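You operate a simulated robot arm through the tools that you are given. There is no shell and no other tool. Be economical: measure what you need, move in short steps, check, and stop when the job is done.

You are at the controls of a simulated robot arm. One attempt, no reset.

## Task
Turn the roller dial to 2. Then take the black case and leave it on the top of the finishing machine. Then take the wax bar from the packing table and put it on the right end of the stretcher table. Then put the plastic cup on the offcut on the top of the plywood bench. Then fetch the small bottle labelled "black" from the top of the plywood bench and stand it on the top of the clamp board. Then put one of the round brushes from the top of the plywood bench on the top of the small grey table. Then put the felt pad on the white card. Keep to this order. Set down upright: plastic cup, small bottle, felt pad.

Only the result counts: the job must be done as asked and must still hold three seconds after the hand-in. Knocking over, shifting, dropping, spilling or breaking anything else fails it.

## Robot
A 7-joint arm with a two-finger parallel gripper on a trunk, on a base that drives. Base frame: it is fixed to the floor where the robot stands at the start and does not move with it; the origin is under the middle of the robot, x ahead of it, y to its left, z up; the surface under the hand at the start is at about z = 867. Lengths are in mm, angles in degrees, forces in N, time in s.
With the tool pointing down near the work surface it reaches from about 480 to 920 mm from the robot's upright axis, wherever it stands. Its first joint turns from -115.0 to 115.0 degrees. Places, roughly: black case (6x5x3 cm) [600, -600, 900]; card [1000, -1250, 750]; felt pad (6x4x4 cm) [800, -800, 900]; offcut [1000, 250, 750]; plastic cup (10x10x20 cm) [600, -700, 400]; right end of the stretcher table (38x15 cm) [-3480, 2400, 780]; roller dial [700, 100, 1000]; round brush (4x4x8 cm) [800, -900, 900]; small bottle [500, -1250, 1000]; top of the clamp board [-1800, 1700, 800]; top of the finishing machine (72x17 cm) [-1620, 3580, 800]; top of the small grey table [-800, 3000, 600]; wax bar [-1500, -1500, 1000]. Payload 3.91 kg.
The TCP is the grasp point between the finger pads, 30 mm short of the fingertips. In the tool frame z runs along the fingers and y along their closing line. The gripper opens to 110 mm. The fingers are 20 mm wide and 10 mm thick; the gripper's body (48 by 112 mm) begins 55 mm behind the TCP.
Orientation is told as [roll, pitch, yaw] about the base's x, y, z axes, in that order, counted from this pose: with the fingers straight down and closing along the base's y, the tool's x points along the base's -x, its y along +y and its z along -z.

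## Interface
- The arm moves only by the tool apply_moves. Its argument "commands" is a list of rows, each a list of 7 numbers: the shift along the tool's x, y, z in mm, then the turn, a rotation vector about the tool's x, y, z in degrees, then the finger opening in mm, from 0 to 110. In form: [[dx, dy, dz, wx, wy, wz, jaw], ...]. A call has 1 to 20 rows; each row shifts and turns the commanded pose from where the row before left it, along the tool's axes as they then stand. Rows are played at 5 a second. More than 50 mm and 8.6 degrees between two rows, or a gripper value outside its range, and nothing of the call is played. Where a pose cannot be reached the arm comes as near as it can. A force on the tool above 40 N (or 10 N above the force at the start of the call, whichever is more), or a blocked arm, ends the call early, and 0.2 s more pass. Each finger travels about 153 mm/s and halts on what it meets, pressing with about 32 N; the grip force reading is that of the motor and also rises with nothing between the fingers. The clock runs only during rows and for 0.2 s after the last one: add rows that do not move to give the fingers time. The reply holds the time, the measured pose of the TCP, the force on the tool along the base axes, the opening and the grip force, in the units named above and with some noise, with the torque about the TCP (base axes, N m) and any sound that the robot's microphone picked up.
- Cameras (640 x 400 px; columns grow to the right, rows downward): "scene" is now at [223, 161.5, 1433.6]; the picture's right is [-0.46, -0.89, 0.00], its down [-0.35, 0.18, -0.92] and it looks along [0.82, -0.42, -0.39] (base axes); focal length 273 px, centre (320, 200). "wrist" rides on the gripper at [72, 17, -103] in the tool frame; the picture's right is [-0.23, 0.97, 0.00], its down [-0.76, -0.18, -0.62] and it looks along [-0.61, -0.14, 0.78] (tool axes); focal length 222 px, centre (320, 200). There is no depth. A picture from a camera that has moved, and an enlarged one, comes with that camera's place and axes in the base frame and with its lens.
- grab_frame(camera): a new picture of that camera. It takes no simulated time.
- raise_lower(by): slides the trunk up (or, below 0, down) by that many mm; the arm and the scene camera ride with it, the base frame stays. It gives what a move gives, with no picture.
- steer(legs): drives the robot by 1 to 6 legs, each [ahead, left, turn to the left] in mm, mm and degrees, along the robot's own axes; the way and the turn of a leg run together, so that a leg with both is an arc; at most 1500 mm and 180 degrees a leg. The arm and the cameras ride along, it lands a little off, and it stops where it bumps. It gives what a move gives.
- turn_head(pan, tilt): turns the head with the scene camera to pan (to the left, within 80 degrees either way) and tilt (down, from -29 to 69), counted from straight ahead of the robot. It gives what a move gives.
- close_up(camera, box): a new picture of the part [left, top, right, bottom] of that camera's present view, enlarged. It takes no simulated time.
- sign_off(): hands the job in; it is judged then, once.

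Go step by step. Nothing tells you exact positions but the pictures and the camera data: compare them with the known pose of the tool, close in by small moves and look again before you grip or let go. The budget is 196 turns and 182 pictures, counting those below and the enlarged ones. Unless the task says otherwise, let go and move clear before handing in.

The tools are called after "Emit:" as name(argument=value, ...) on one line, values as JSON. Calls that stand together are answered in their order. apply_moves: Moves the arm, as the interface text tells. Its arguments: {"type":"object","properties":{"commands":{"type":"array"}},"required":["commands"]} The other tools are called the same way: raise_lower (by) slides the trunk up or down; steer (legs) drives the base; turn_head (pan, tilt) turns the head that bears the scene camera; grab_frame (camera) takes a picture; close_up (camera, box) takes an enlarged picture of a part of a camera's view; sign_off () hands the job in.

At the start:

```text
time: 0.0
position: [555.3, -33.2, 1271.8]
tool_rot: [0.0, 0.0, 0.0]
wrist_force: [-0.5, 0.8, -0.1]
wrist_torque: [0.01, 0.02, 0.02]
gripper_width: 109.8
gripper_force: 0.1
trunk travel left (down, up): [-750.0, 240.0]
robot x, y, heading: [1.4, -4.2, -0.2]
head pan, tilt: [-27.1, 23.1]
```

scene: 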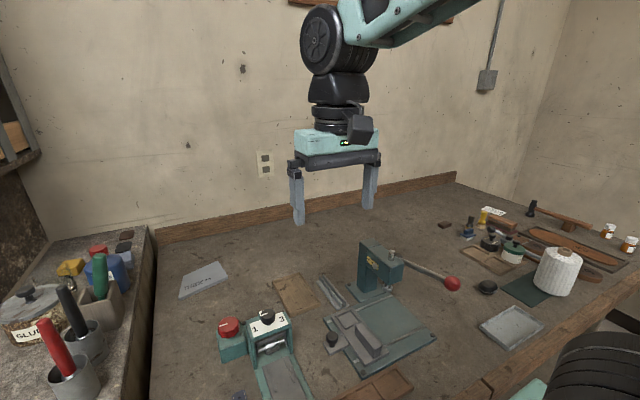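
wrist: 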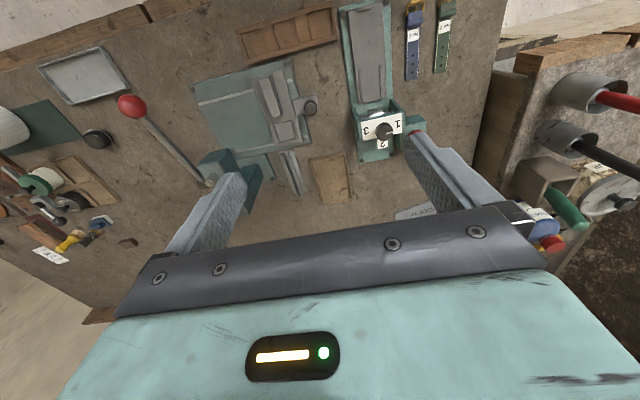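

I see the bench with the roller machine (dial with 1, 2, 3) in front of me. I'll enlarge the dial in both views first.

Emit:
close_up(camera="scene", box=[200, 280, 340, 368])

Emit:
close_up(camera="wrist", box=[320, 80, 448, 160])

Emit:
close_up(camera="scene", box=[400, 180, 640, 330])

```text
4.55 times, centred on (270, 324) of scene
camera zoom: at [223.0, 161.5, 1433.6], right [-0.46, -0.89, 0.0], down [-0.35, 0.18, -0.92], along [0.82, -0.42, -0.39], focal length 1243 px, centre (547, -364)
```

zoom: 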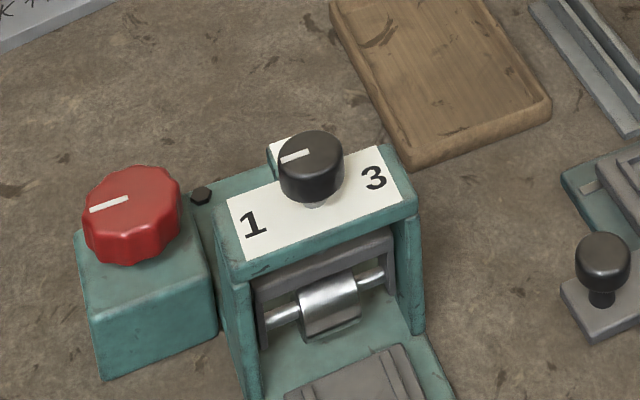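

```text
5.00 times, centred on (384, 120) of wrist
camera zoom: at [481.4, -15.9, 1375.5], right [0.23, 0.97, 0.0], down [0.76, -0.18, 0.62], along [0.61, -0.14, -0.78], focal length 1111 px, centre (0, 600)
```

zoom: 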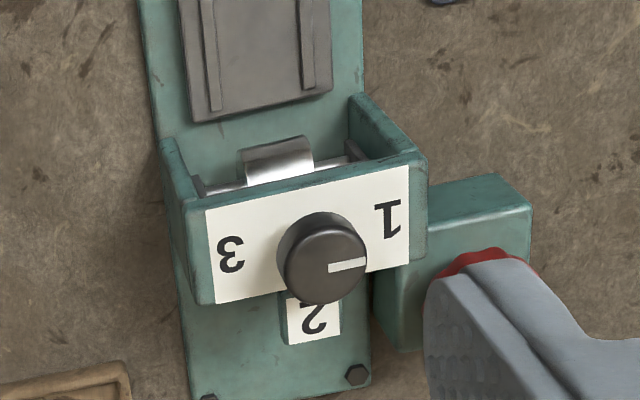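

```text
2.67 times, centred on (520, 255) of scene
camera zoom: at [223.0, 161.5, 1433.6], right [-0.46, -0.89, 0.0], down [-0.35, 0.18, -0.92], along [0.82, -0.42, -0.39], focal length 729 px, centre (-213, 53)
```

zoom: 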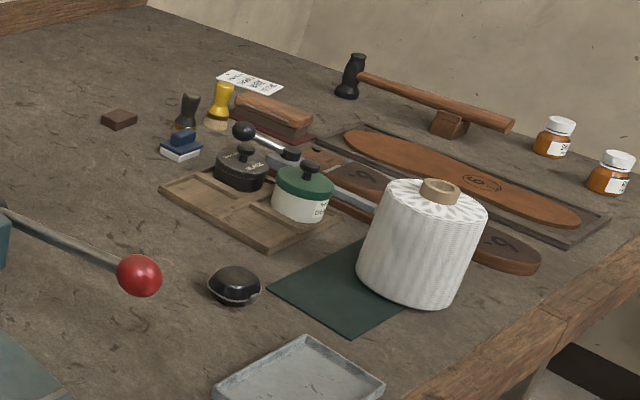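

The dial knob triangulates to about (656, 61), top at z≈995, with 1 at +y, 2 at +x and 3 at -y; its pointer is at 1. I'll move above it with the hand turned +45° so that I can turn it clockwise.

Emit:
apply_moves(commands=[[-16.8, 15.7, 34, 0, 0, 0, 60], [-16.8, 15.7, 34, 0, 0, 0, 60], [-16.8, 15.7, 34, 0, 0, 0, 60], [-16.8, 15.7, 34, 0, 0, 0, 60], [-16.8, 15.7, 34, 0, 0, 0, 60], [-16.8, 15.7, 34, 0, 0, 0, 60], [0, 0, 0, 0, 0, -8, 60], [0, 0, 0, 0, 0, -8, 60], [0, 0, 0, 0, 0, -8, 60], [0, 0, 0, 0, 0, -8, 60], [0, 0, 0, 0, 0, -8, 60], [0, 0, 0, 0, 0, -5, 60], [0, 0, 0, 0, 0, 0, 60], [0, 0, 0, 0, 0, 0, 60]])

Emit:
grab_frame(camera="wrist")

Emit:
grab_frame(camera="scene")

```text
time: 3.0
position: [654.2, 61.7, 1067.7]
tool_rot: [0.0, 0.0, 44.9]
wrist_force: [0.5, -0.4, 0.0]
wrist_torque: [0.0, 0.06, -0.02]
gripper_width: 60.1
gripper_force: 0.1
trunk travel left (down, up): [-750.0, 240.0]
robot x, y, heading: [2.4, -0.6, -0.2]
head pan, tilt: [-27.1, 23.1]
```

```text
176 pictures are left
camera wrist: at [591.1, 22.0, 1171.4], right [-0.53, 0.85, 0.0], down [0.66, 0.41, 0.62], along [0.53, 0.33, -0.78], focal length 222 px, centre (320, 200)
```

wrist: 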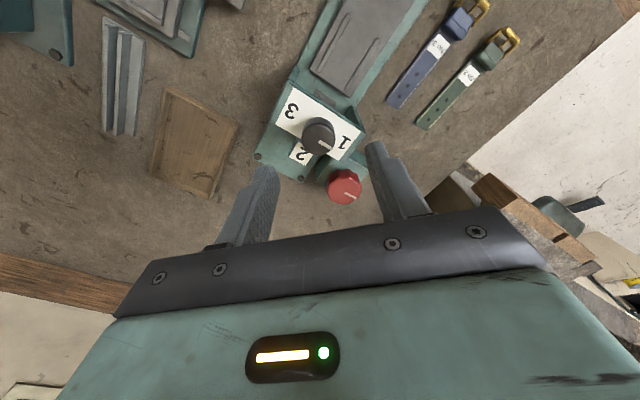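

```text
175 pictures are left
camera scene: at [223.0, 161.5, 1433.5], right [-0.46, -0.89, 0.0], down [-0.35, 0.18, -0.92], along [0.82, -0.42, -0.39], focal length 273 px, centre (320, 200)
```

scene: 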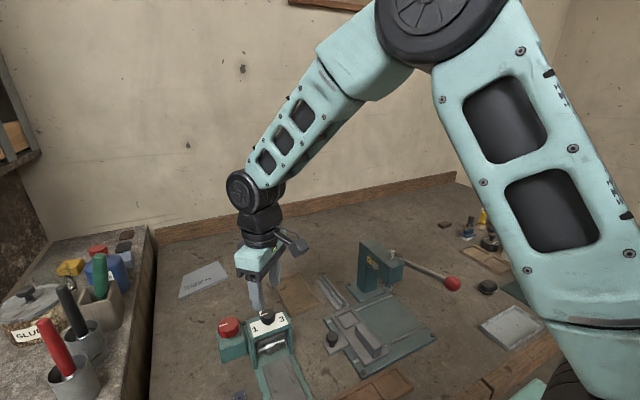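

Above the dial; I'll check the lateral alignment with a close-up before going down.

Emit:
close_up(camera="wrist", box=[240, 70, 400, 210])

Emit:
close_up(camera="scene", box=[200, 240, 340, 360])

```text
2.86 times, centred on (320, 140) of wrist
camera zoom: at [591.1, 22.0, 1171.4], right [-0.53, 0.85, 0.0], down [0.66, 0.41, 0.62], along [0.53, 0.33, -0.78], focal length 635 px, centre (320, 371)
```

zoom: 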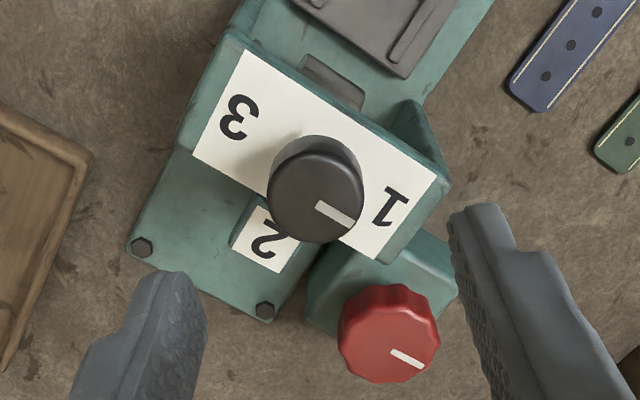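

```text
3.33 times, centred on (270, 300) of scene
camera zoom: at [223.0, 161.5, 1433.5], right [-0.46, -0.89, 0.0], down [-0.35, 0.18, -0.92], along [0.82, -0.42, -0.39], focal length 911 px, centre (487, -133)
```

zoom: 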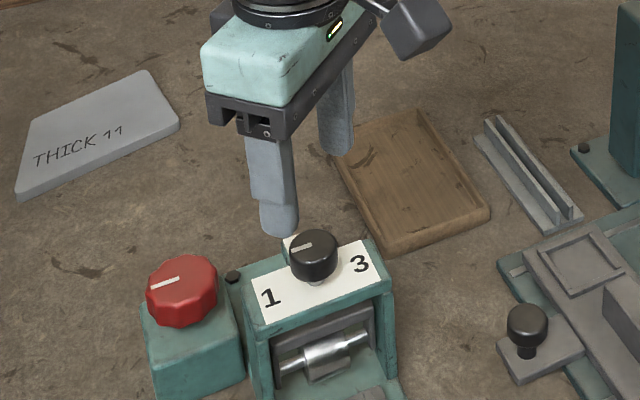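

Alignment is good (knob at about (657, 61)). Descending with the fingers beside the knob and closing.

Emit:
apply_moves(commands=[[-1.4, -2.1, 20, 0, 0, 0, 60], [0, 0, 20, 0, 0, 0, 60], [0, 0, 20, 0, 0, 0, 60], [0, 0, 0, 0, 0, 0, 60], [0, 0, 0, 0, 0, 0, 40], [0, 0, 0, 0, 0, 0, 30], [0, 0, 0, 0, 0, 0, 24], [0, 0, 0, 0, 0, 0, 20], [0, 0, 0, 0, 0, 0, 20]])

Emit:
close_up(camera="wrist", box=[240, 70, 400, 210])

```text
time: 5.0
position: [657.3, 61.1, 1008.9]
tool_rot: [0.0, -0.1, 45.0]
wrist_force: [2.7, -2.1, -2.7]
wrist_torque: [0.06, -0.32, 0.03]
gripper_width: 28.9
gripper_force: 45.8
trunk travel left (down, up): [-750.0, 240.0]
robot x, y, heading: [0.3, 0.6, 0.1]
head pan, tilt: [-27.1, 23.1]
```

```text
2.86 times, centred on (320, 140) of wrist
camera zoom: at [593.9, 21.5, 1111.5], right [-0.53, 0.85, 0.0], down [0.66, 0.41, 0.62], along [0.53, 0.33, -0.78], focal length 635 px, centre (320, 371)
```

zoom: 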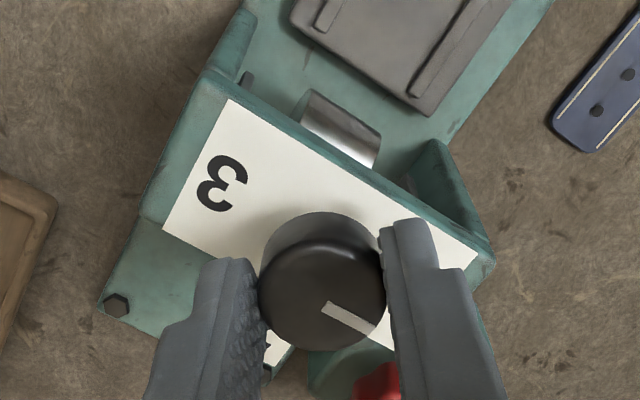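

Gripped the knob (29 mm). Now turning it clockwise toward 2.

Emit:
apply_moves(commands=[[0, 0, 0, 0, 0, 7, 20], [0, 0, 0, 0, 0, 7, 20], [0, 0, 0, 0, 0, 7, 20], [0, 0, 0, 0, 0, 7, 20], [0, 0, 0, 0, 0, 7, 20], [0, 0, 0, 0, 0, 7, 20], [0, 0, 0, 0, 0, 7, 20], [0, 0, 0, 0, 0, 7, 20], [0, 0, 0, 0, 0, 7, 20], [0, 0, 0, 0, 0, 7, 20], [0, 0, 0, 0, 0, 7, 20], [0, 0, 0, 0, 0, 7, 20], [0, 0, 0, 0, 0, 0, 20]])

Emit:
close_up(camera="wrist", box=[240, 70, 400, 210])

```text
time: 7.8
position: [657.2, 64.6, 1007.7]
tool_rot: [0.1, 0.0, -38.9]
wrist_force: [-1.4, 36.3, -6.7]
wrist_torque: [0.92, -0.21, 0.07]
gripper_width: 29.1
gripper_force: 44.5
trunk travel left (down, up): [-750.0, 240.0]
robot x, y, heading: [0.8, 0.1, -0.2]
head pan, tilt: [-27.1, 23.1]
```

```text
2.86 times, centred on (320, 140) of wrist
camera zoom: at [611.0, 122.4, 1111.6], right [0.79, 0.62, 0.0], down [0.48, -0.62, 0.62], along [0.38, -0.49, -0.78], focal length 635 px, centre (320, 371)
```

zoom: 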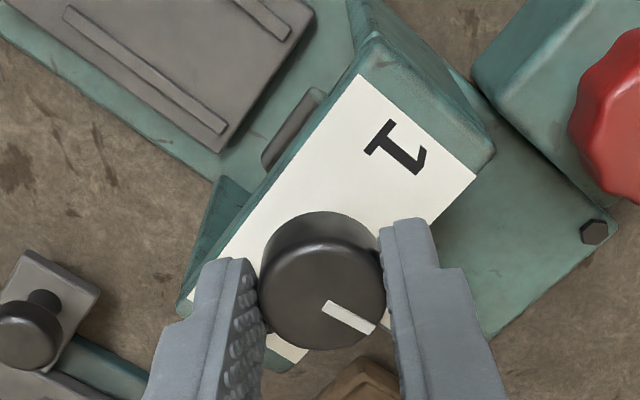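

The pointer has turned with the hand and now points about +x. I'll release, back up and check.

Emit:
apply_moves(commands=[[0, 0, 0, 0, 0, 0, 34], [0, 0, 0, 0, 0, 0, 50], [0, 0, 0, 0, 0, 0, 60], [0, 0, -30, 0, 0, 0, 60], [0, 0, -40, 0, 0, 0, 60], [0, 0, -40, 0, 0, 0, 60], [0, 0, 0, 0, 0, 0, 60]])

Emit:
close_up(camera="wrist", box=[240, 70, 400, 170])

Emit:
close_up(camera="scene", box=[200, 280, 340, 368])

```text
time: 9.4
position: [657.1, 58.1, 1118.4]
tool_rot: [-0.1, 0.0, -38.9]
wrist_force: [0.6, -0.5, -0.3]
wrist_torque: [-0.01, 0.01, 0.02]
gripper_width: 60.0
gripper_force: 0.0
trunk travel left (down, up): [-750.0, 240.0]
robot x, y, heading: [0.1, -2.3, -0.1]
head pan, tilt: [-27.1, 23.1]
```

```text
4.00 times, centred on (320, 120) of wrist
camera zoom: at [610.7, 117.3, 1221.7], right [0.79, 0.61, 0.0], down [0.48, -0.62, 0.62], along [0.38, -0.49, -0.78], focal length 888 px, centre (320, 520)
```

zoom: 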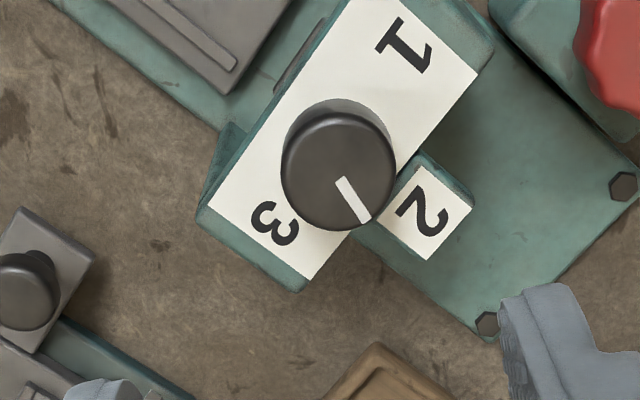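

```text
4.55 times, centred on (270, 324) of scene
camera zoom: at [223.1, 161.6, 1433.5], right [-0.46, -0.89, 0.0], down [-0.35, 0.18, -0.92], along [0.82, -0.42, -0.39], focal length 1243 px, centre (547, -364)
```

zoom: 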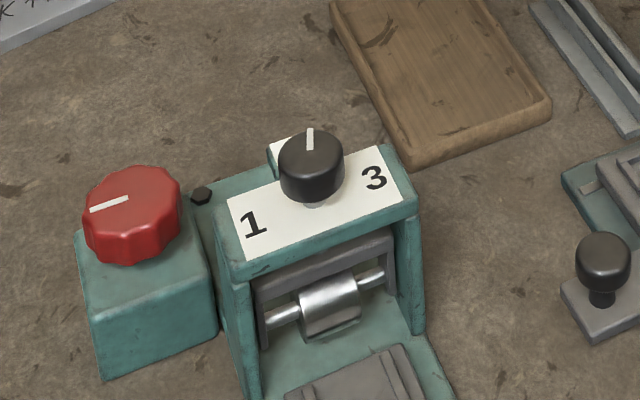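

The pointer slipped past to about −20° (toward 3) as I released with a side load. I'll re-grip and turn it back ~20°.

Emit:
apply_moves(commands=[[1.9, 2.3, 40, 0, 0, 0, 60], [0, 0, 40, 0, 0, 0, 60], [0, 0, 30, 0, 0, 0, 60], [0, 0, 0, 0, 0, 0, 50], [0, 0, 0, 0, 0, 0, 40], [0, 0, 0, 0, 0, 0, 32], [0, 0, 0, 0, 0, 0, 26], [0, 0, 0, 0, 0, 0, 24]])

Emit:
close_up(camera="wrist", box=[240, 100, 400, 200])

```text
time: 11.2
position: [658.5, 63.6, 1009.5]
tool_rot: [0.0, -0.1, -38.9]
wrist_force: [8.2, 9.3, -2.0]
wrist_torque: [0.24, -0.52, 0.0]
gripper_width: 29.4
gripper_force: 44.8
trunk travel left (down, up): [-750.0, 240.0]
robot x, y, heading: [1.0, -0.5, -0.1]
head pan, tilt: [-27.1, 23.1]
```

```text
4.00 times, centred on (320, 150) of wrist
camera zoom: at [612.2, 121.8, 1111.2], right [0.79, 0.61, 0.0], down [0.48, -0.62, 0.62], along [0.38, -0.49, -0.78], focal length 888 px, centre (320, 400)
```

zoom: 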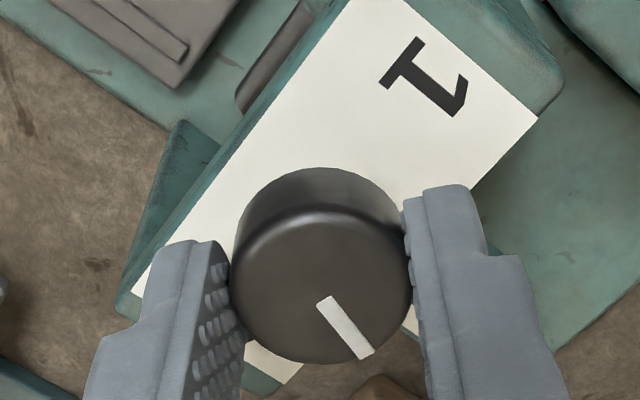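

Gripped again; the pointer sits about −15°. Turning back 15°.

Emit:
apply_moves(commands=[[0, 0, 0, 0, 0, -5, 24], [0, 0, 0, 0, 0, -5, 24], [0, 0, 0, 0, 0, -5, 24], [0, 0, 0, 0, 0, 0, 24]])

Emit:
close_up(camera="wrist", box=[240, 100, 400, 200])

Emit:
close_up(camera="scene", box=[200, 280, 340, 368])

```text
time: 12.2
position: [658.9, 63.4, 1008.7]
tool_rot: [-0.2, 0.1, -24.0]
wrist_force: [8.4, 0.5, -2.3]
wrist_torque: [-0.29, -0.71, 0.02]
gripper_width: 29.1
gripper_force: 45.2
trunk travel left (down, up): [-750.0, 240.0]
robot x, y, heading: [-1.8, 1.3, -0.0]
head pan, tilt: [-27.1, 23.1]
```

```text
4.00 times, centred on (320, 150) of wrist
camera zoom: at [598.8, 108.0, 1111.3], right [0.6, 0.8, 0.0], down [0.62, -0.47, 0.62], along [0.5, -0.38, -0.78], focal length 888 px, centre (320, 400)
```

zoom: 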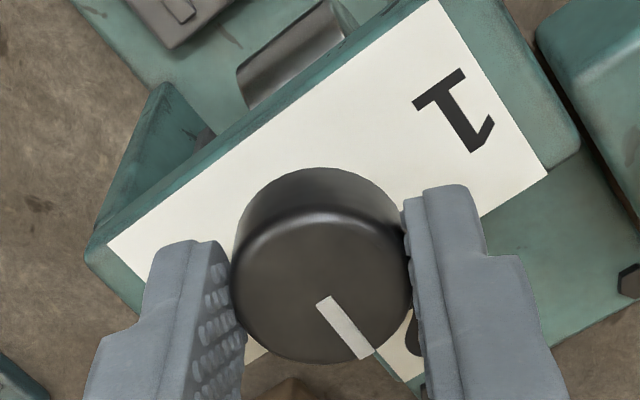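

```text
4.55 times, centred on (270, 324) of scene
camera zoom: at [223.6, 161.5, 1433.4], right [-0.46, -0.89, 0.0], down [-0.35, 0.18, -0.92], along [0.82, -0.42, -0.39], focal length 1243 px, centre (547, -364)
```

zoom: 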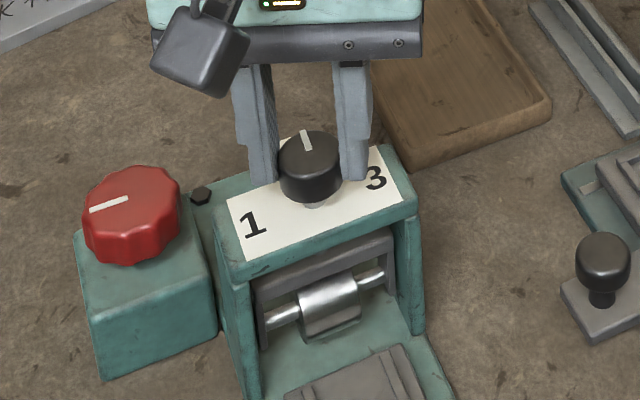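

Pointer is now at about 0 to −5° (toward 2), with little side load. Releasing and checking.

Emit:
apply_moves(commands=[[0, 0, 0, 0, 0, 0, 32], [0, 0, 0, 0, 0, 0, 45], [0, 0, 0, 0, 0, 0, 60], [0, 0, -30, 0, 0, 0, 60], [0, 0, -40, 0, 0, 0, 60], [0, 0, -40, 0, 0, 0, 60], [0, 0, 0, 0, 0, 0, 60]])

Emit:
close_up(camera="wrist", box=[240, 70, 400, 170])

Emit:
close_up(camera="scene", box=[200, 280, 340, 368])

```text
time: 13.8
position: [657.7, 62.0, 1118.8]
tool_rot: [0.0, 0.0, -24.1]
wrist_force: [0.0, 0.0, -0.7]
wrist_torque: [-0.03, 0.01, 0.0]
gripper_width: 60.1
gripper_force: 0.0
trunk travel left (down, up): [-750.0, 240.0]
robot x, y, heading: [1.3, 3.1, 0.1]
head pan, tilt: [-27.1, 23.1]
```

```text
4.00 times, centred on (320, 120) of wrist
camera zoom: at [598.9, 106.6, 1223.0], right [0.6, 0.8, 0.0], down [0.62, -0.47, 0.62], along [0.5, -0.38, -0.78], focal length 888 px, centre (320, 520)
```

zoom: 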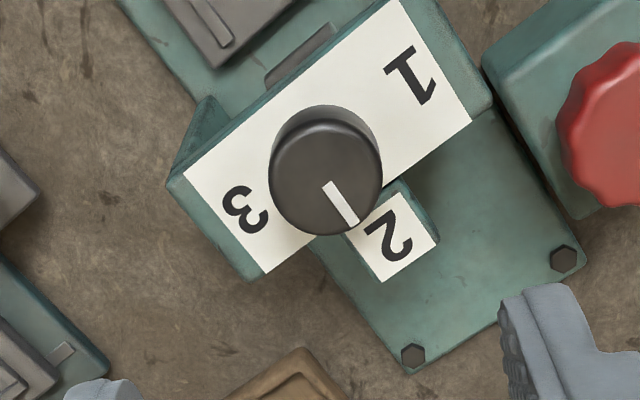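

```text
4.55 times, centred on (270, 324) of scene
camera zoom: at [223.1, 161.6, 1433.5], right [-0.46, -0.89, 0.0], down [-0.35, 0.18, -0.92], along [0.82, -0.42, -0.39], focal length 1243 px, centre (547, -364)
```

zoom: 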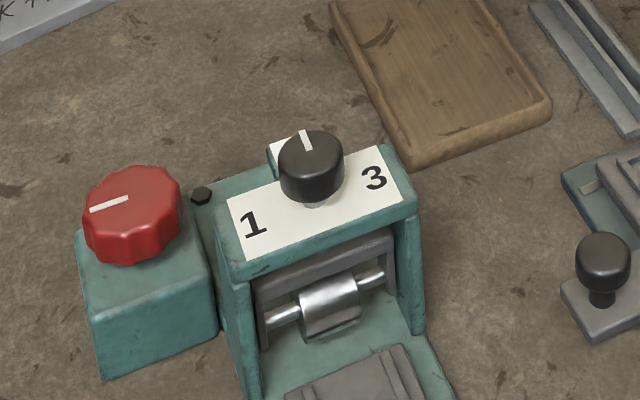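

Pointer is about −5 to −7° off exact. One small correcting turn to make it safely centred on 2.

Emit:
apply_moves(commands=[[0, 0, 40, 0, 0, 0, 60], [0, 0, 40, 0, 0, 0, 60], [0, 0, 30, 0, 0, 0, 60], [0, 0, 0, 0, 0, 0, 50], [0, 0, 0, 0, 0, 0, 40], [0, 0, 0, 0, 0, 0, 32], [0, 0, 0, 0, 0, 0, 26], [0, 0, 0, 0, 0, 0, 24], [0, 0, 0, 0, 0, -3, 24], [0, 0, 0, 0, 0, -3, 24], [0, 0, 0, 0, 0, 0, 24]])

Emit:
close_up(camera="scene", box=[200, 280, 340, 368])

Emit:
close_up(camera="wrist", box=[240, 100, 400, 200])

```text
time: 16.2
position: [658.4, 64.0, 1008.4]
tool_rot: [0.0, -0.1, -18.1]
wrist_force: [4.0, 6.8, 5.4]
wrist_torque: [0.26, -0.1, 0.02]
gripper_width: 29.2
gripper_force: 45.1
trunk travel left (down, up): [-750.0, 240.0]
robot x, y, heading: [-1.3, -0.5, -0.1]
head pan, tilt: [-27.1, 23.1]
```

```text
4.55 times, centred on (270, 324) of scene
camera zoom: at [223.1, 161.9, 1433.6], right [-0.46, -0.89, 0.0], down [-0.35, 0.18, -0.92], along [0.82, -0.42, -0.39], focal length 1243 px, centre (547, -364)
```

zoom: 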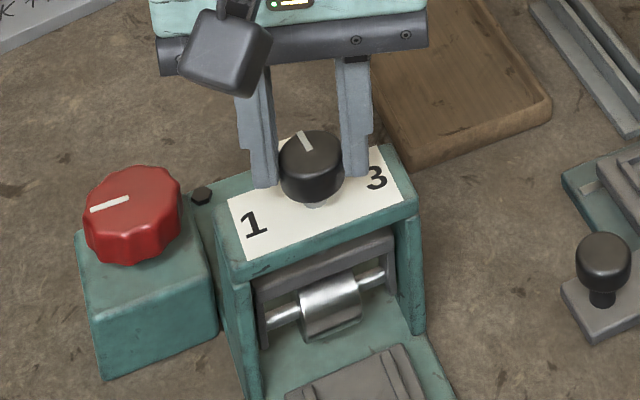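

```text
4.00 times, centred on (320, 150) of wrist
camera zoom: at [593.8, 101.4, 1111.7], right [0.52, 0.86, 0.0], down [0.67, -0.4, 0.62], along [0.53, -0.32, -0.78], focal length 888 px, centre (320, 400)
```

zoom: 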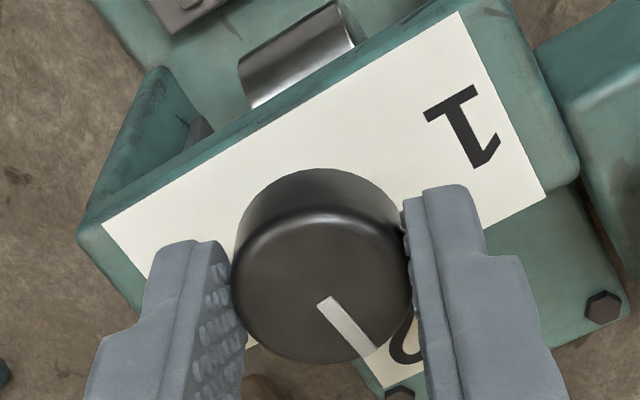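

Now very near 0°. Releasing, rising and then turning the head to find the black case.

Emit:
apply_moves(commands=[[0, 0, 0, 0, 0, 0, 32], [0, 0, 0, 0, 0, 0, 45], [0, 0, 0, 0, 0, 0, 60], [0, 0, -30, 0, 0, 0, 60], [0, 0, -40, 0, 0, 0, 60], [0, 0, -40, 0, 0, 0, 60], [0, 0, -40, 0, 0, -6, 60], [0, 0, -40, 0, 0, -6, 60], [0, 0, -40, 0, 0, -6, 60], [0, 0, -40, 0, 0, 0, 60]])

Emit:
close_up(camera="scene", box=[200, 280, 340, 368])

Emit:
turn_head(pan=-50, tilt=35)

Emit:
grab_frame(camera="scene")

```text
time: 18.4
position: [661.8, 70.4, 1281.8]
tool_rot: [-0.1, 0.1, 0.1]
wrist_force: [0.2, 0.3, 1.0]
wrist_torque: [0.02, 0.02, -0.03]
gripper_width: 60.0
gripper_force: 0.0
trunk travel left (down, up): [-750.0, 240.0]
robot x, y, heading: [0.6, -1.4, -0.1]
head pan, tilt: [-27.1, 23.1]
```

```text
4.55 times, centred on (270, 324) of scene
camera zoom: at [223.2, 161.5, 1433.5], right [-0.46, -0.89, 0.0], down [-0.35, 0.18, -0.92], along [0.82, -0.42, -0.39], focal length 1243 px, centre (547, -364)
```

zoom: 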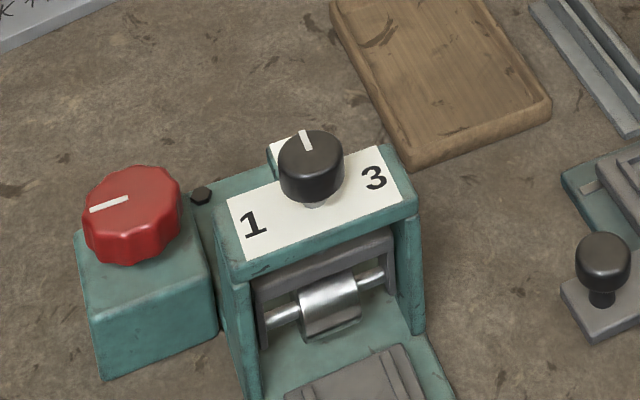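

```text
time: 19.3
position: [662.4, 69.3, 1279.6]
tool_rot: [-0.1, 0.0, 0.0]
wrist_force: [-0.1, 0.1, -0.3]
wrist_torque: [0.0, 0.02, 0.01]
gripper_width: 59.9
gripper_force: 0.1
trunk travel left (down, up): [-750.0, 240.0]
robot x, y, heading: [0.6, -2.1, 0.1]
head pan, tilt: [-50.0, 35.0]
```

```text
160 pictures are left
camera scene: at [197.2, 136.2, 1414.7], right [-0.77, -0.64, 0.0], down [-0.37, 0.44, -0.82], along [0.53, -0.63, -0.57], focal length 273 px, centre (320, 200)
```

scene: 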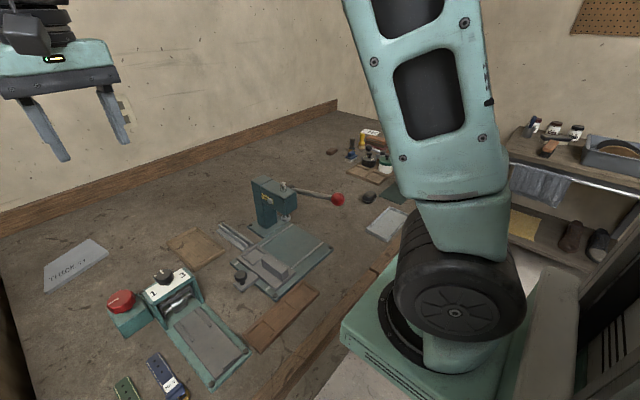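

The dial points at 2. The black object at about (565, −569, 885) should be the black case; I move the hand above it to look.

Emit:
apply_moves(commands=[[6, -42, 0, 0, 0, 0, 80], [6, -42, 0, 0, 0, 0, 80], [6, -42, 0, 0, 0, 0, 80], [6, -42, 0, 0, 0, 0, 80], [6, -42, 0, 0, 0, 0, 80], [6, -42, 0, 0, 0, 0, 80], [6, -42, 0, 0, 0, 0, 80], [6, -42, 0, 0, 0, 0, 80], [6, -42, 0, 0, 0, 0, 80], [6, -42, 0, 0, 0, 0, 80], [6, -42, 0, 0, 0, 0, 80], [6, -42, 0, 0, 0, 0, 80], [6, -42, 0, 0, 0, 0, 80], [6, -42, 20, 0, 0, 0, 80], [6, -42, 20, 0, 0, 0, 80], [0, 0, 20, 0, 0, 0, 80], [0, 0, 0, 0, 0, 0, 80]])

Emit:
grab_frame(camera="wrist")

Emit:
grab_frame(camera="scene")

```text
time: 22.9
position: [565.6, -567.6, 1219.3]
tool_rot: [0.1, 0.0, 0.0]
wrist_force: [-0.9, 0.1, 0.0]
wrist_torque: [0.0, -0.03, 0.02]
gripper_width: 80.0
gripper_force: 0.1
trunk travel left (down, up): [-750.0, 240.0]
robot x, y, heading: [2.3, -0.8, -0.3]
head pan, tilt: [-50.0, 35.0]
```

```text
159 pictures are left
camera wrist: at [493.1, -550.0, 1322.5], right [0.23, 0.97, 0.0], down [0.76, -0.18, 0.62], along [0.61, -0.14, -0.78], focal length 222 px, centre (320, 200)
```

wrist: 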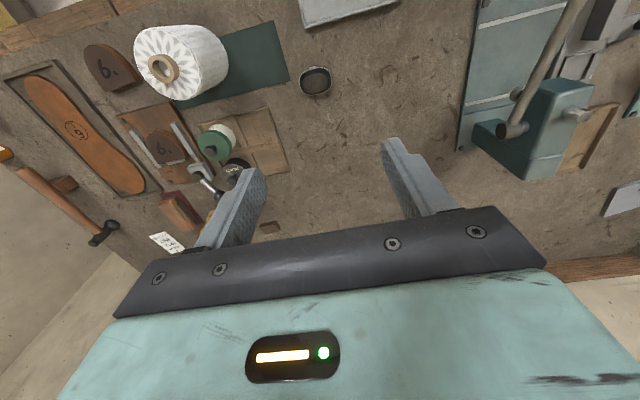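

```text
158 pictures are left
camera scene: at [197.2, 136.1, 1414.7], right [-0.77, -0.64, 0.0], down [-0.37, 0.44, -0.82], along [0.53, -0.63, -0.57], focal length 273 px, centre (320, 200)
```

scene: 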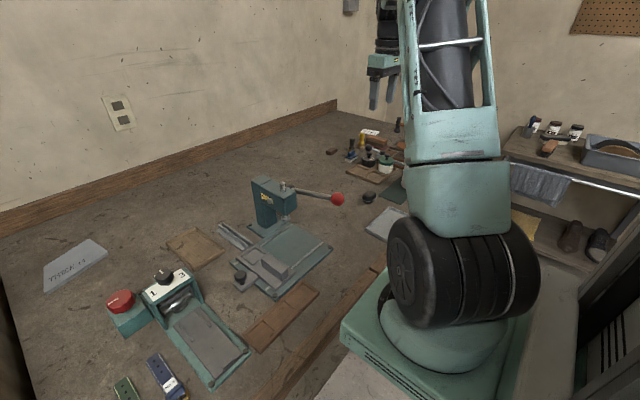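

Emit:
close_up(camera="wrist", box=[270, 45, 366, 105])

Emit:
close_up(camera="wrist", box=[80, 90, 290, 260])

```text
6.67 times, centred on (318, 75) of wrist
camera zoom: at [493.1, -550.0, 1322.5], right [0.23, 0.97, 0.0], down [0.76, -0.18, 0.62], along [0.61, -0.14, -0.78], focal length 1481 px, centre (333, 1033)
```

zoom: 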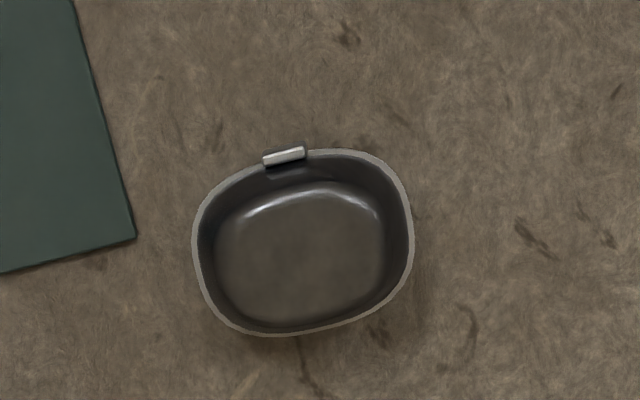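

```text
2.35 times, centred on (185, 175) of wrist
camera zoom: at [493.1, -550.0, 1322.5], right [0.23, 0.97, 0.0], down [0.76, -0.18, 0.62], along [0.61, -0.14, -0.78], focal length 523 px, centre (638, 259)
```

zoom: 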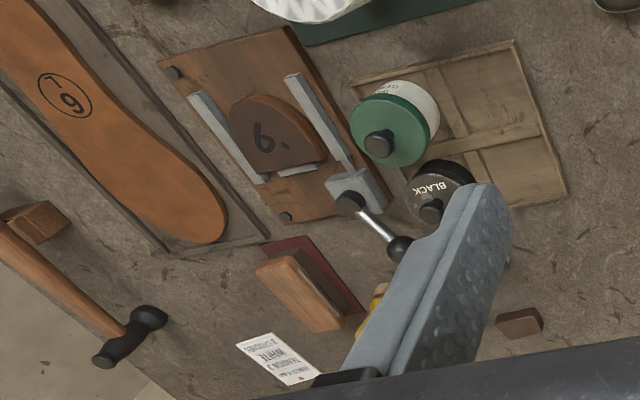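

That is the black case, centred about (571, −575), long side along y. I'll go down to about 1000 with the fingers open and re-check.

Emit:
apply_moves(commands=[[-5.4, -7.4, 40, 0, 0, 0, 100], [0, 0, 45, 0, 0, 0, 100], [0, 0, 45, 0, 0, 0, 100], [0, 0, 45, 0, 0, 0, 100], [0, 0, 45, 0, 0, 0, 100], [0, 0, 0, 0, 0, 0, 100]])

Emit:
grab_frame(camera="wrist")

```text
time: 24.3
position: [573.1, -573.9, 997.7]
tool_rot: [-0.1, 0.0, -0.1]
wrist_force: [-0.5, 0.2, -0.2]
wrist_torque: [-0.02, -0.01, 0.0]
gripper_width: 99.7
gripper_force: 0.1
trunk travel left (down, up): [-750.0, 240.0]
robot x, y, heading: [-1.6, -0.4, -0.1]
head pan, tilt: [-50.0, 35.0]
```

```text
155 pictures are left
camera wrist: at [499.9, -558.1, 1100.9], right [0.23, 0.97, 0.0], down [0.76, -0.18, 0.62], along [0.61, -0.14, -0.78], focal length 222 px, centre (320, 200)
```

wrist: 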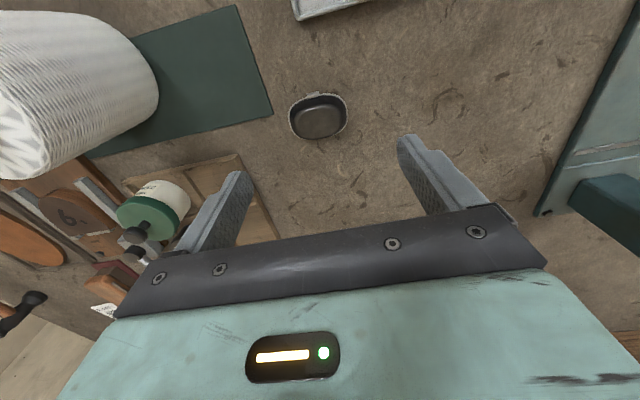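

Aligned to within a few mm. Descending to grip height and closing.

Emit:
apply_moves(commands=[[4, -1, 40, 0, 0, 0, 100], [0, 0, 35, 0, 0, 0, 90], [0, 0, 19, 0, 0, 0, 90], [0, 0, 0, 0, 0, 0, 75], [0, 0, 0, 0, 0, 0, 62], [0, 0, 0, 0, 0, 0, 52], [0, 0, 0, 0, 0, 0, 45], [0, 0, 0, 0, 0, 0, 45]])

Emit:
grab_frame(camera="wrist")

```text
time: 26.1
position: [568.8, -575.2, 903.9]
tool_rot: [0.0, -0.1, 0.0]
wrist_force: [0.0, 0.4, 0.4]
wrist_torque: [0.01, 0.01, 0.0]
gripper_width: 55.6
gripper_force: 32.7
trunk travel left (down, up): [-750.0, 240.0]
robot x, y, heading: [-4.4, -0.1, 0.0]
head pan, tilt: [-50.0, 35.0]
```

```text
154 pictures are left
camera wrist: at [495.7, -558.7, 1007.5], right [0.23, 0.97, 0.0], down [0.76, -0.18, 0.62], along [0.61, -0.14, -0.78], focal length 222 px, centre (320, 200)
```

wrist: 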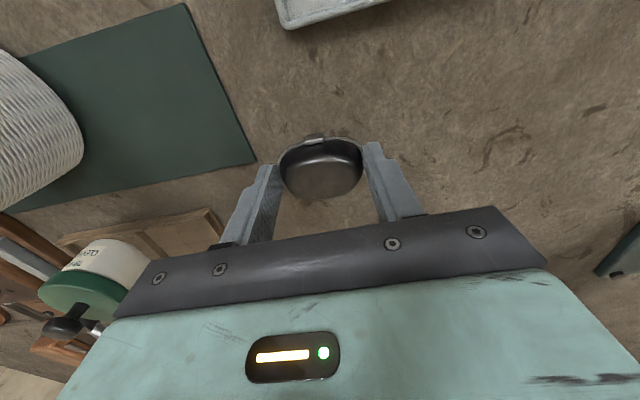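

Gripped (56 mm). Lifting straight up and checking that it stays in the hand.

Emit:
apply_moves(commands=[[0, 0, -30, 0, 0, 0, 45], [0, 0, -45, 0, 0, 0, 45], [0, 0, -45, 0, 0, 0, 45], [0, 0, -45, 0, 0, 0, 45], [0, 0, -45, 0, 0, 0, 45], [0, 0, -45, 0, 0, 0, 45], [0, 0, -45, 0, 0, 0, 45], [0, 0, -45, 0, 0, 0, 45], [0, 0, 0, 0, 0, 0, 45]])

Emit:
grab_frame(camera="wrist")

Emit:
turn_head(pan=80, tilt=20)

Emit:
grab_frame(camera="scene")

```text
time: 28.1
position: [567.3, -574.8, 1250.6]
tool_rot: [0.0, 0.0, 0.0]
wrist_force: [0.1, 0.1, -0.2]
wrist_torque: [-0.03, 0.0, 0.01]
gripper_width: 55.5
gripper_force: 31.6
trunk travel left (down, up): [-750.0, 240.0]
robot x, y, heading: [2.5, 3.1, -0.0]
head pan, tilt: [-50.0, 35.0]
```

```text
153 pictures are left
camera wrist: at [493.7, -558.9, 1353.7], right [0.23, 0.97, 0.0], down [0.76, -0.18, 0.62], along [0.61, -0.14, -0.78], focal length 222 px, centre (320, 200)
```

wrist: 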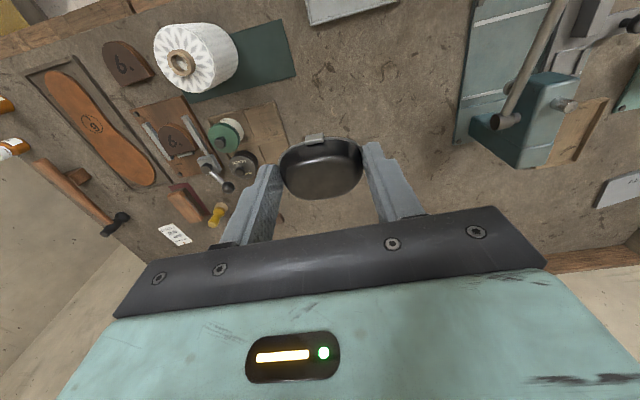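

```text
time: 30.2
position: [567.2, -575.4, 1249.2]
tool_rot: [0.0, 0.0, -0.1]
wrist_force: [-0.4, -0.4, -0.2]
wrist_torque: [-0.01, 0.0, 0.0]
gripper_width: 55.8
gripper_force: 31.9
trunk travel left (down, up): [-750.0, 240.0]
robot x, y, heading: [-0.8, 2.3, 0.1]
head pan, tilt: [80.0, 20.0]
```

```text
152 pictures are left
camera scene: at [156.8, 295.3, 1438.6], right [0.98, -0.17, 0.0], down [-0.06, -0.34, -0.94], along [0.16, 0.93, -0.34], focal length 273 px, centre (320, 200)
```

scene: 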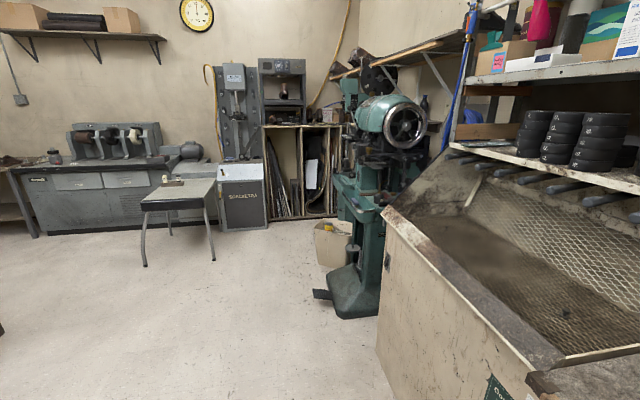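

The case is held. The grey machine at the far wall is the finishing machine, the small grey table stands in front of it. I'll bring the hand in front of the robot, back off from the bench and turn left to look.

Emit:
apply_moves(commands=[[6, 47, -5, 0, 0, 0, 45], [6, 47, -5, 0, 0, 0, 45], [6, 47, -5, 0, 0, 0, 45], [6, 47, -5, 0, 0, 0, 45], [6, 47, -5, 0, 0, 0, 45], [6, 47, -5, 0, 0, 0, 45], [6, 47, -5, 0, 0, 0, 45], [6, 47, -5, 0, 0, 0, 45], [6, 47, -5, 0, 0, 0, 45], [6, 47, -5, 0, 0, 0, 45], [6, 47, -5, 0, 0, 0, 45], [6, 47, -5, 0, 0, 0, 45], [0, 0, 0, 0, 0, 0, 45]])

Emit:
steer(legs=[[-350, 0, 0], [0, 0, 90]])

Emit:
turn_head(pan=40, tilt=20)

Emit:
grab_frame(camera="scene")

```text
time: 33.0
position: [498.8, -11.5, 1310.3]
tool_rot: [0.0, 0.0, 0.0]
wrist_force: [0.5, -0.7, -0.7]
wrist_torque: [0.02, 0.01, -0.02]
gripper_width: 55.6
gripper_force: 32.0
trunk travel left (down, up): [-750.0, 240.0]
robot x, y, heading: [-0.8, -1.6, 0.1]
head pan, tilt: [80.0, 20.0]
```

```text
time: 39.0
position: [-327.4, 498.2, 1309.3]
tool_rot: [0.0, 0.0, 89.0]
wrist_force: [0.0, -0.1, 0.3]
wrist_torque: [-0.01, -0.03, 0.0]
gripper_width: 55.6
gripper_force: 32.3
trunk travel left (down, up): [-750.0, 240.0]
robot x, y, heading: [-348.3, 0.3, 89.1]
head pan, tilt: [80.0, 20.0]
```

```text
time: 40.1
position: [-327.1, 498.6, 1310.0]
tool_rot: [0.0, 0.0, 89.1]
wrist_force: [0.9, -0.1, -0.4]
wrist_torque: [0.03, -0.03, -0.02]
gripper_width: 55.9
gripper_force: 32.5
trunk travel left (down, up): [-750.0, 240.0]
robot x, y, heading: [-346.3, 0.4, 89.3]
head pan, tilt: [40.0, 20.0]
```

```text
151 pictures are left
camera scene: at [-608.5, 215.4, 1438.5], right [0.78, 0.63, 0.0], down [0.22, -0.27, -0.94], along [-0.59, 0.73, -0.34], focal length 273 px, centre (320, 200)
```

scene: 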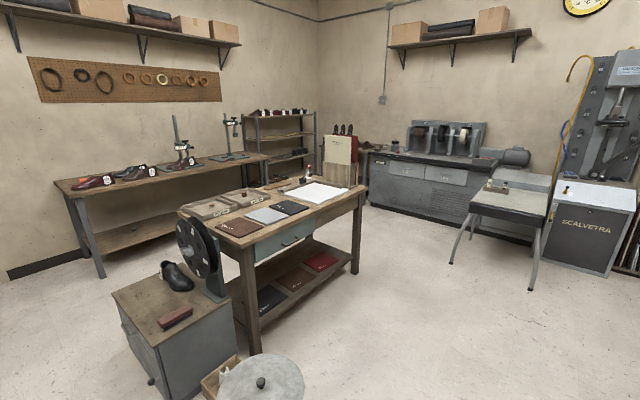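

I can see the room: finishing machine at the back wall, the small grey table right of it, the middle (clamp board) table on the left. I'll drive through the gap to stand in front of the finishing machine.

Emit:
steer(legs=[[1000, 400, 0], [1000, 400, 0], [600, 440, 0]])

Emit:
turn_head(pan=0, tilt=30)

Emit:
grab_frame(camera="scene")

Emit:
grab_frame(camera="wrist")

```text
time: 53.0
position: [-1299.9, 2869.1, 1309.2]
tool_rot: [-0.1, 0.1, 89.0]
wrist_force: [0.1, 0.4, -0.2]
wrist_torque: [-0.01, 0.03, -0.01]
gripper_width: 55.8
gripper_force: 32.1
trunk travel left (down, up): [-750.0, 240.0]
robot x, y, heading: [-1317.2, 2370.5, 89.1]
head pan, tilt: [40.0, 20.0]
stopped in leg 3: the robot was blocked; the commanded pose is now the measured one
```

```text
time: 54.0
position: [-1298.9, 2869.5, 1308.4]
tool_rot: [0.0, 0.1, 89.0]
wrist_force: [1.5, -0.2, -0.6]
wrist_torque: [0.03, -0.02, -0.01]
gripper_width: 55.3
gripper_force: 31.7
trunk travel left (down, up): [-750.0, 240.0]
robot x, y, heading: [-1320.2, 2369.7, 88.9]
head pan, tilt: [0.0, 30.0]
```

```text
150 pictures are left
camera scene: at [-1522.2, 2605.2, 1422.5], right [1.0, -0.02, 0.0], down [-0.01, -0.5, -0.87], along [0.01, 0.87, -0.5], focal length 273 px, centre (320, 200)
```

scene: 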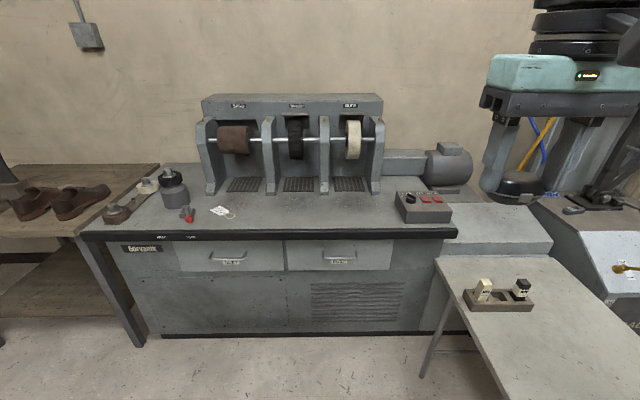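

```text
149 pictures are left
camera wrist: at [-1318.6, 2797.1, 1412.7], right [-0.97, 0.24, 0.0], down [0.19, 0.76, 0.62], along [0.15, 0.6, -0.78], focal length 222 px, centre (320, 200)
```

wrist: 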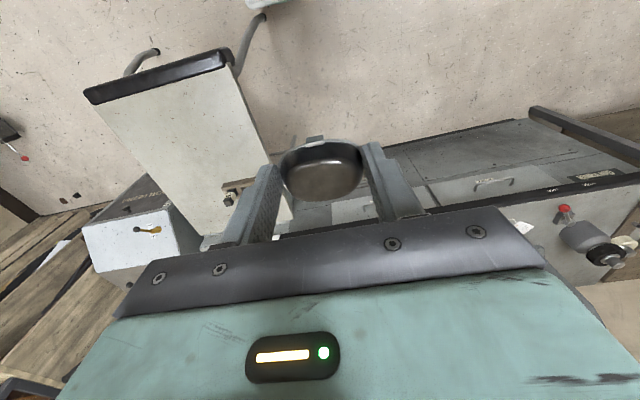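

I was stopped by the small grey table's corner on my right. The free strip on the finishing machine is about (−1550, 3580). I'll sidestep left, then go ahead.

Emit:
steer(legs=[[0, 320, 0], [400, 0, 0]])

Emit:
grab_frame(camera="scene")

```text
time: 58.3
position: [-1607.8, 3280.1, 1308.9]
tool_rot: [-0.1, 0.0, 89.1]
wrist_force: [-0.4, 0.6, -0.4]
wrist_torque: [0.01, 0.0, -0.02]
gripper_width: 55.9
gripper_force: 31.9
trunk travel left (down, up): [-750.0, 240.0]
robot x, y, heading: [-1626.5, 2782.5, 89.1]
head pan, tilt: [0.0, 30.0]
```

```text
148 pictures are left
camera scene: at [-1830.2, 3015.8, 1422.5], right [1.0, -0.02, 0.0], down [-0.01, -0.5, -0.87], along [0.01, 0.87, -0.5], focal length 273 px, centre (320, 200)
```

scene: 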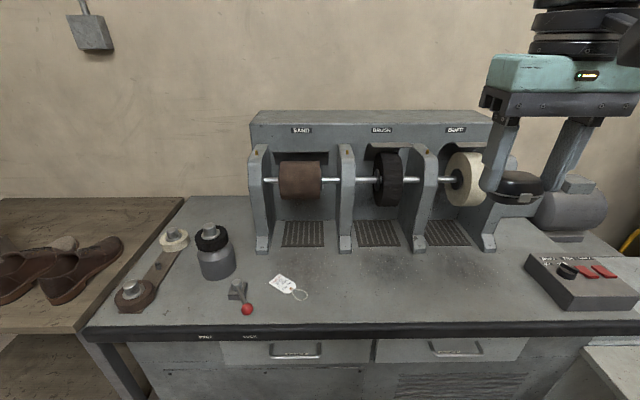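

The machine top is at z≈823; a free spot is (−1560, 3570). Moving the case over it and down to about z=900.

Emit:
apply_moves(commands=[[-29, -4.3, 38, 0, 0, 0, 45], [-29, -4.3, 38, 0, 0, 0, 45], [-29, -4.3, 38, 0, 0, 0, 45], [-29, -4.3, 38, 0, 0, 0, 45], [-29, -4.3, 38, 0, 0, 0, 45], [-29, -4.3, 38, 0, 0, 0, 45], [-29, -4.3, 38, 0, 0, 0, 45], [-29, -4.3, 38, 0, 0, 0, 45], [-29, -4.3, 38, 0, 0, 0, 45], [-29, -4.3, 38, 0, 0, 0, 45], [0, 0, 0, 0, 0, 0, 45]])

Emit:
grab_frame(camera="scene")

Emit:
grab_frame(camera="wrist")

```text
time: 60.7
position: [-1560.9, 3571.0, 927.3]
tool_rot: [-0.1, -0.1, 89.1]
wrist_force: [-0.1, -0.6, -0.1]
wrist_torque: [0.01, 0.02, 0.03]
gripper_width: 55.8
gripper_force: 31.5
trunk travel left (down, up): [-750.0, 240.0]
robot x, y, heading: [-1625.2, 2781.6, 89.0]
head pan, tilt: [0.0, 30.0]
```

```text
147 pictures are left
camera scene: at [-1830.2, 3015.8, 1422.5], right [1.0, -0.02, 0.0], down [-0.01, -0.5, -0.87], along [0.01, 0.87, -0.5], focal length 273 px, centre (320, 200)
```

scene: 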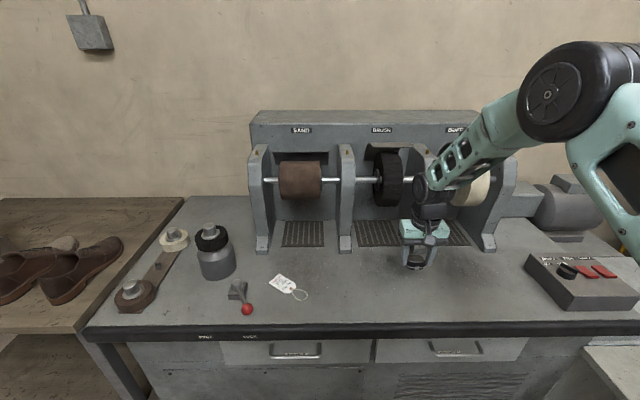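

```text
146 pictures are left
camera wrist: at [-1579.4, 3497.6, 1031.3], right [-0.97, 0.24, 0.0], down [0.19, 0.76, 0.62], along [0.15, 0.6, -0.78], focal length 222 px, centre (320, 200)
```

wrist: 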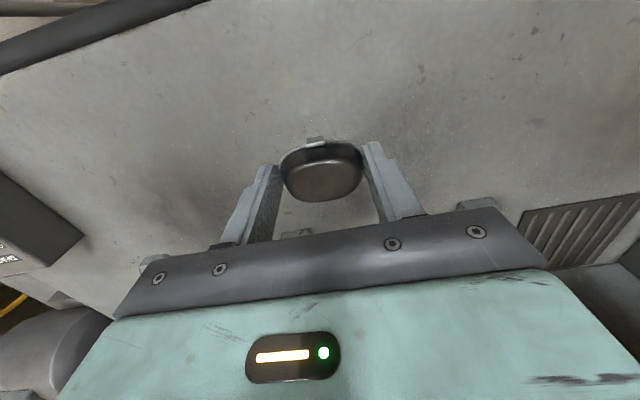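

Placement zone is clear. Lowering to just above the surface.

Emit:
apply_moves(commands=[[0, 0, 30, 0, 0, 0, 45], [0, 0, 20, 0, 0, 0, 45], [0, 0, 6, 0, 0, 0, 45], [0, 0, 4, 0, 0, 0, 45], [0, 0, 0, 0, 0, 0, 45]])

Emit:
grab_frame(camera="wrist")

Emit:
close_up(camera="scene", box=[360, 200, 480, 320])

```text
time: 61.9
position: [-1557.8, 3569.1, 868.5]
tool_rot: [-0.1, 0.0, 89.1]
wrist_force: [0.1, -0.7, -0.7]
wrist_torque: [0.02, 0.01, 0.01]
gripper_width: 55.9
gripper_force: 32.2
trunk travel left (down, up): [-750.0, 240.0]
robot x, y, heading: [-1629.1, 2783.8, 88.7]
head pan, tilt: [0.0, 30.0]
```

```text
145 pictures are left
camera wrist: at [-1577.3, 3497.0, 971.8], right [-0.97, 0.24, 0.0], down [0.19, 0.76, 0.62], along [0.15, 0.6, -0.78], focal length 222 px, centre (320, 200)
```

wrist: 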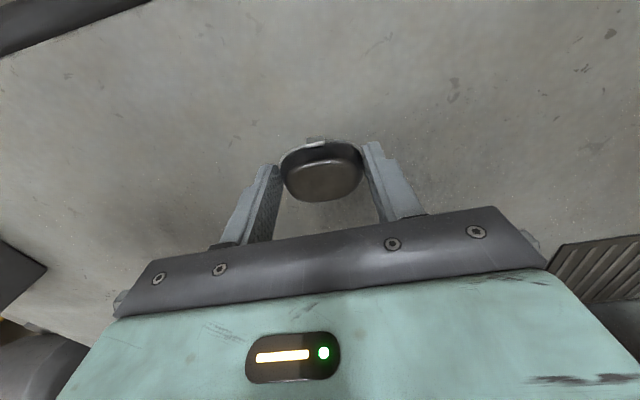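

```text
3.33 times, centred on (420, 260) of scene
camera zoom: at [-1830.2, 3015.9, 1422.5], right [1.0, -0.02, 0.0], down [-0.01, -0.5, -0.87], along [0.01, 0.87, -0.5], focal length 911 px, centre (-13, 0)
```

zoom: 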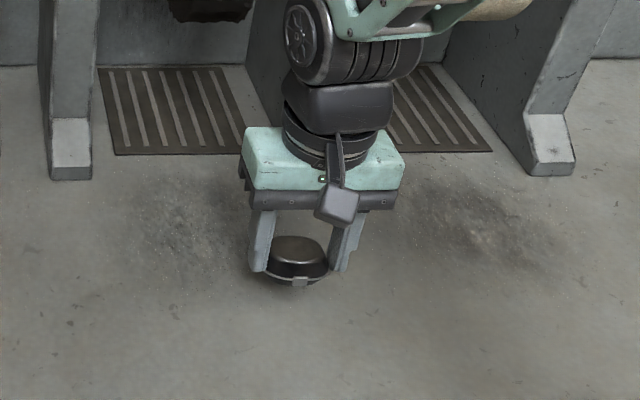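

Very close but not yet touching. Stepping down slowly to contact.

Emit:
apply_moves(commands=[[0, 0, 3, 0, 0, 0, 45], [0, 0, 3, 0, 0, 0, 45], [0, 0, 2, 0, 0, 0, 45], [0, 0, 0, 0, 0, 0, 45]])

Emit:
close_up(camera="scene", box=[380, 240, 460, 300])

```text
time: 62.9
position: [-1559.9, 3570.5, 860.6]
tool_rot: [-0.1, 0.0, 89.0]
wrist_force: [0.5, 1.0, -0.5]
wrist_torque: [0.02, 0.01, 0.0]
gripper_width: 55.8
gripper_force: 32.1
trunk travel left (down, up): [-750.0, 240.0]
robot x, y, heading: [-1632.4, 2784.8, 89.0]
head pan, tilt: [0.0, 30.0]
```

```text
6.67 times, centred on (420, 270) of scene
camera zoom: at [-1830.2, 3015.9, 1422.5], right [1.0, -0.02, 0.0], down [-0.01, -0.5, -0.87], along [0.01, 0.87, -0.5], focal length 1823 px, centre (-347, -267)
```

zoom: 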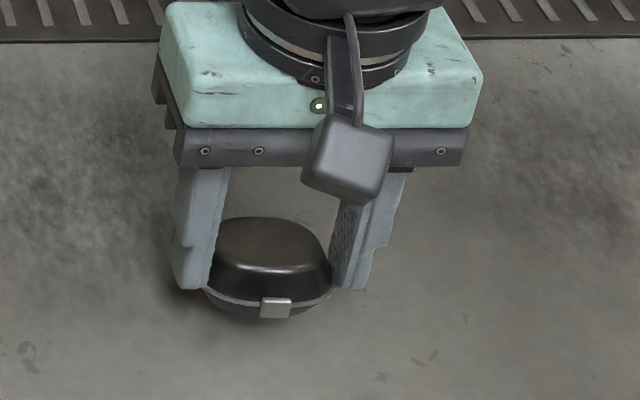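

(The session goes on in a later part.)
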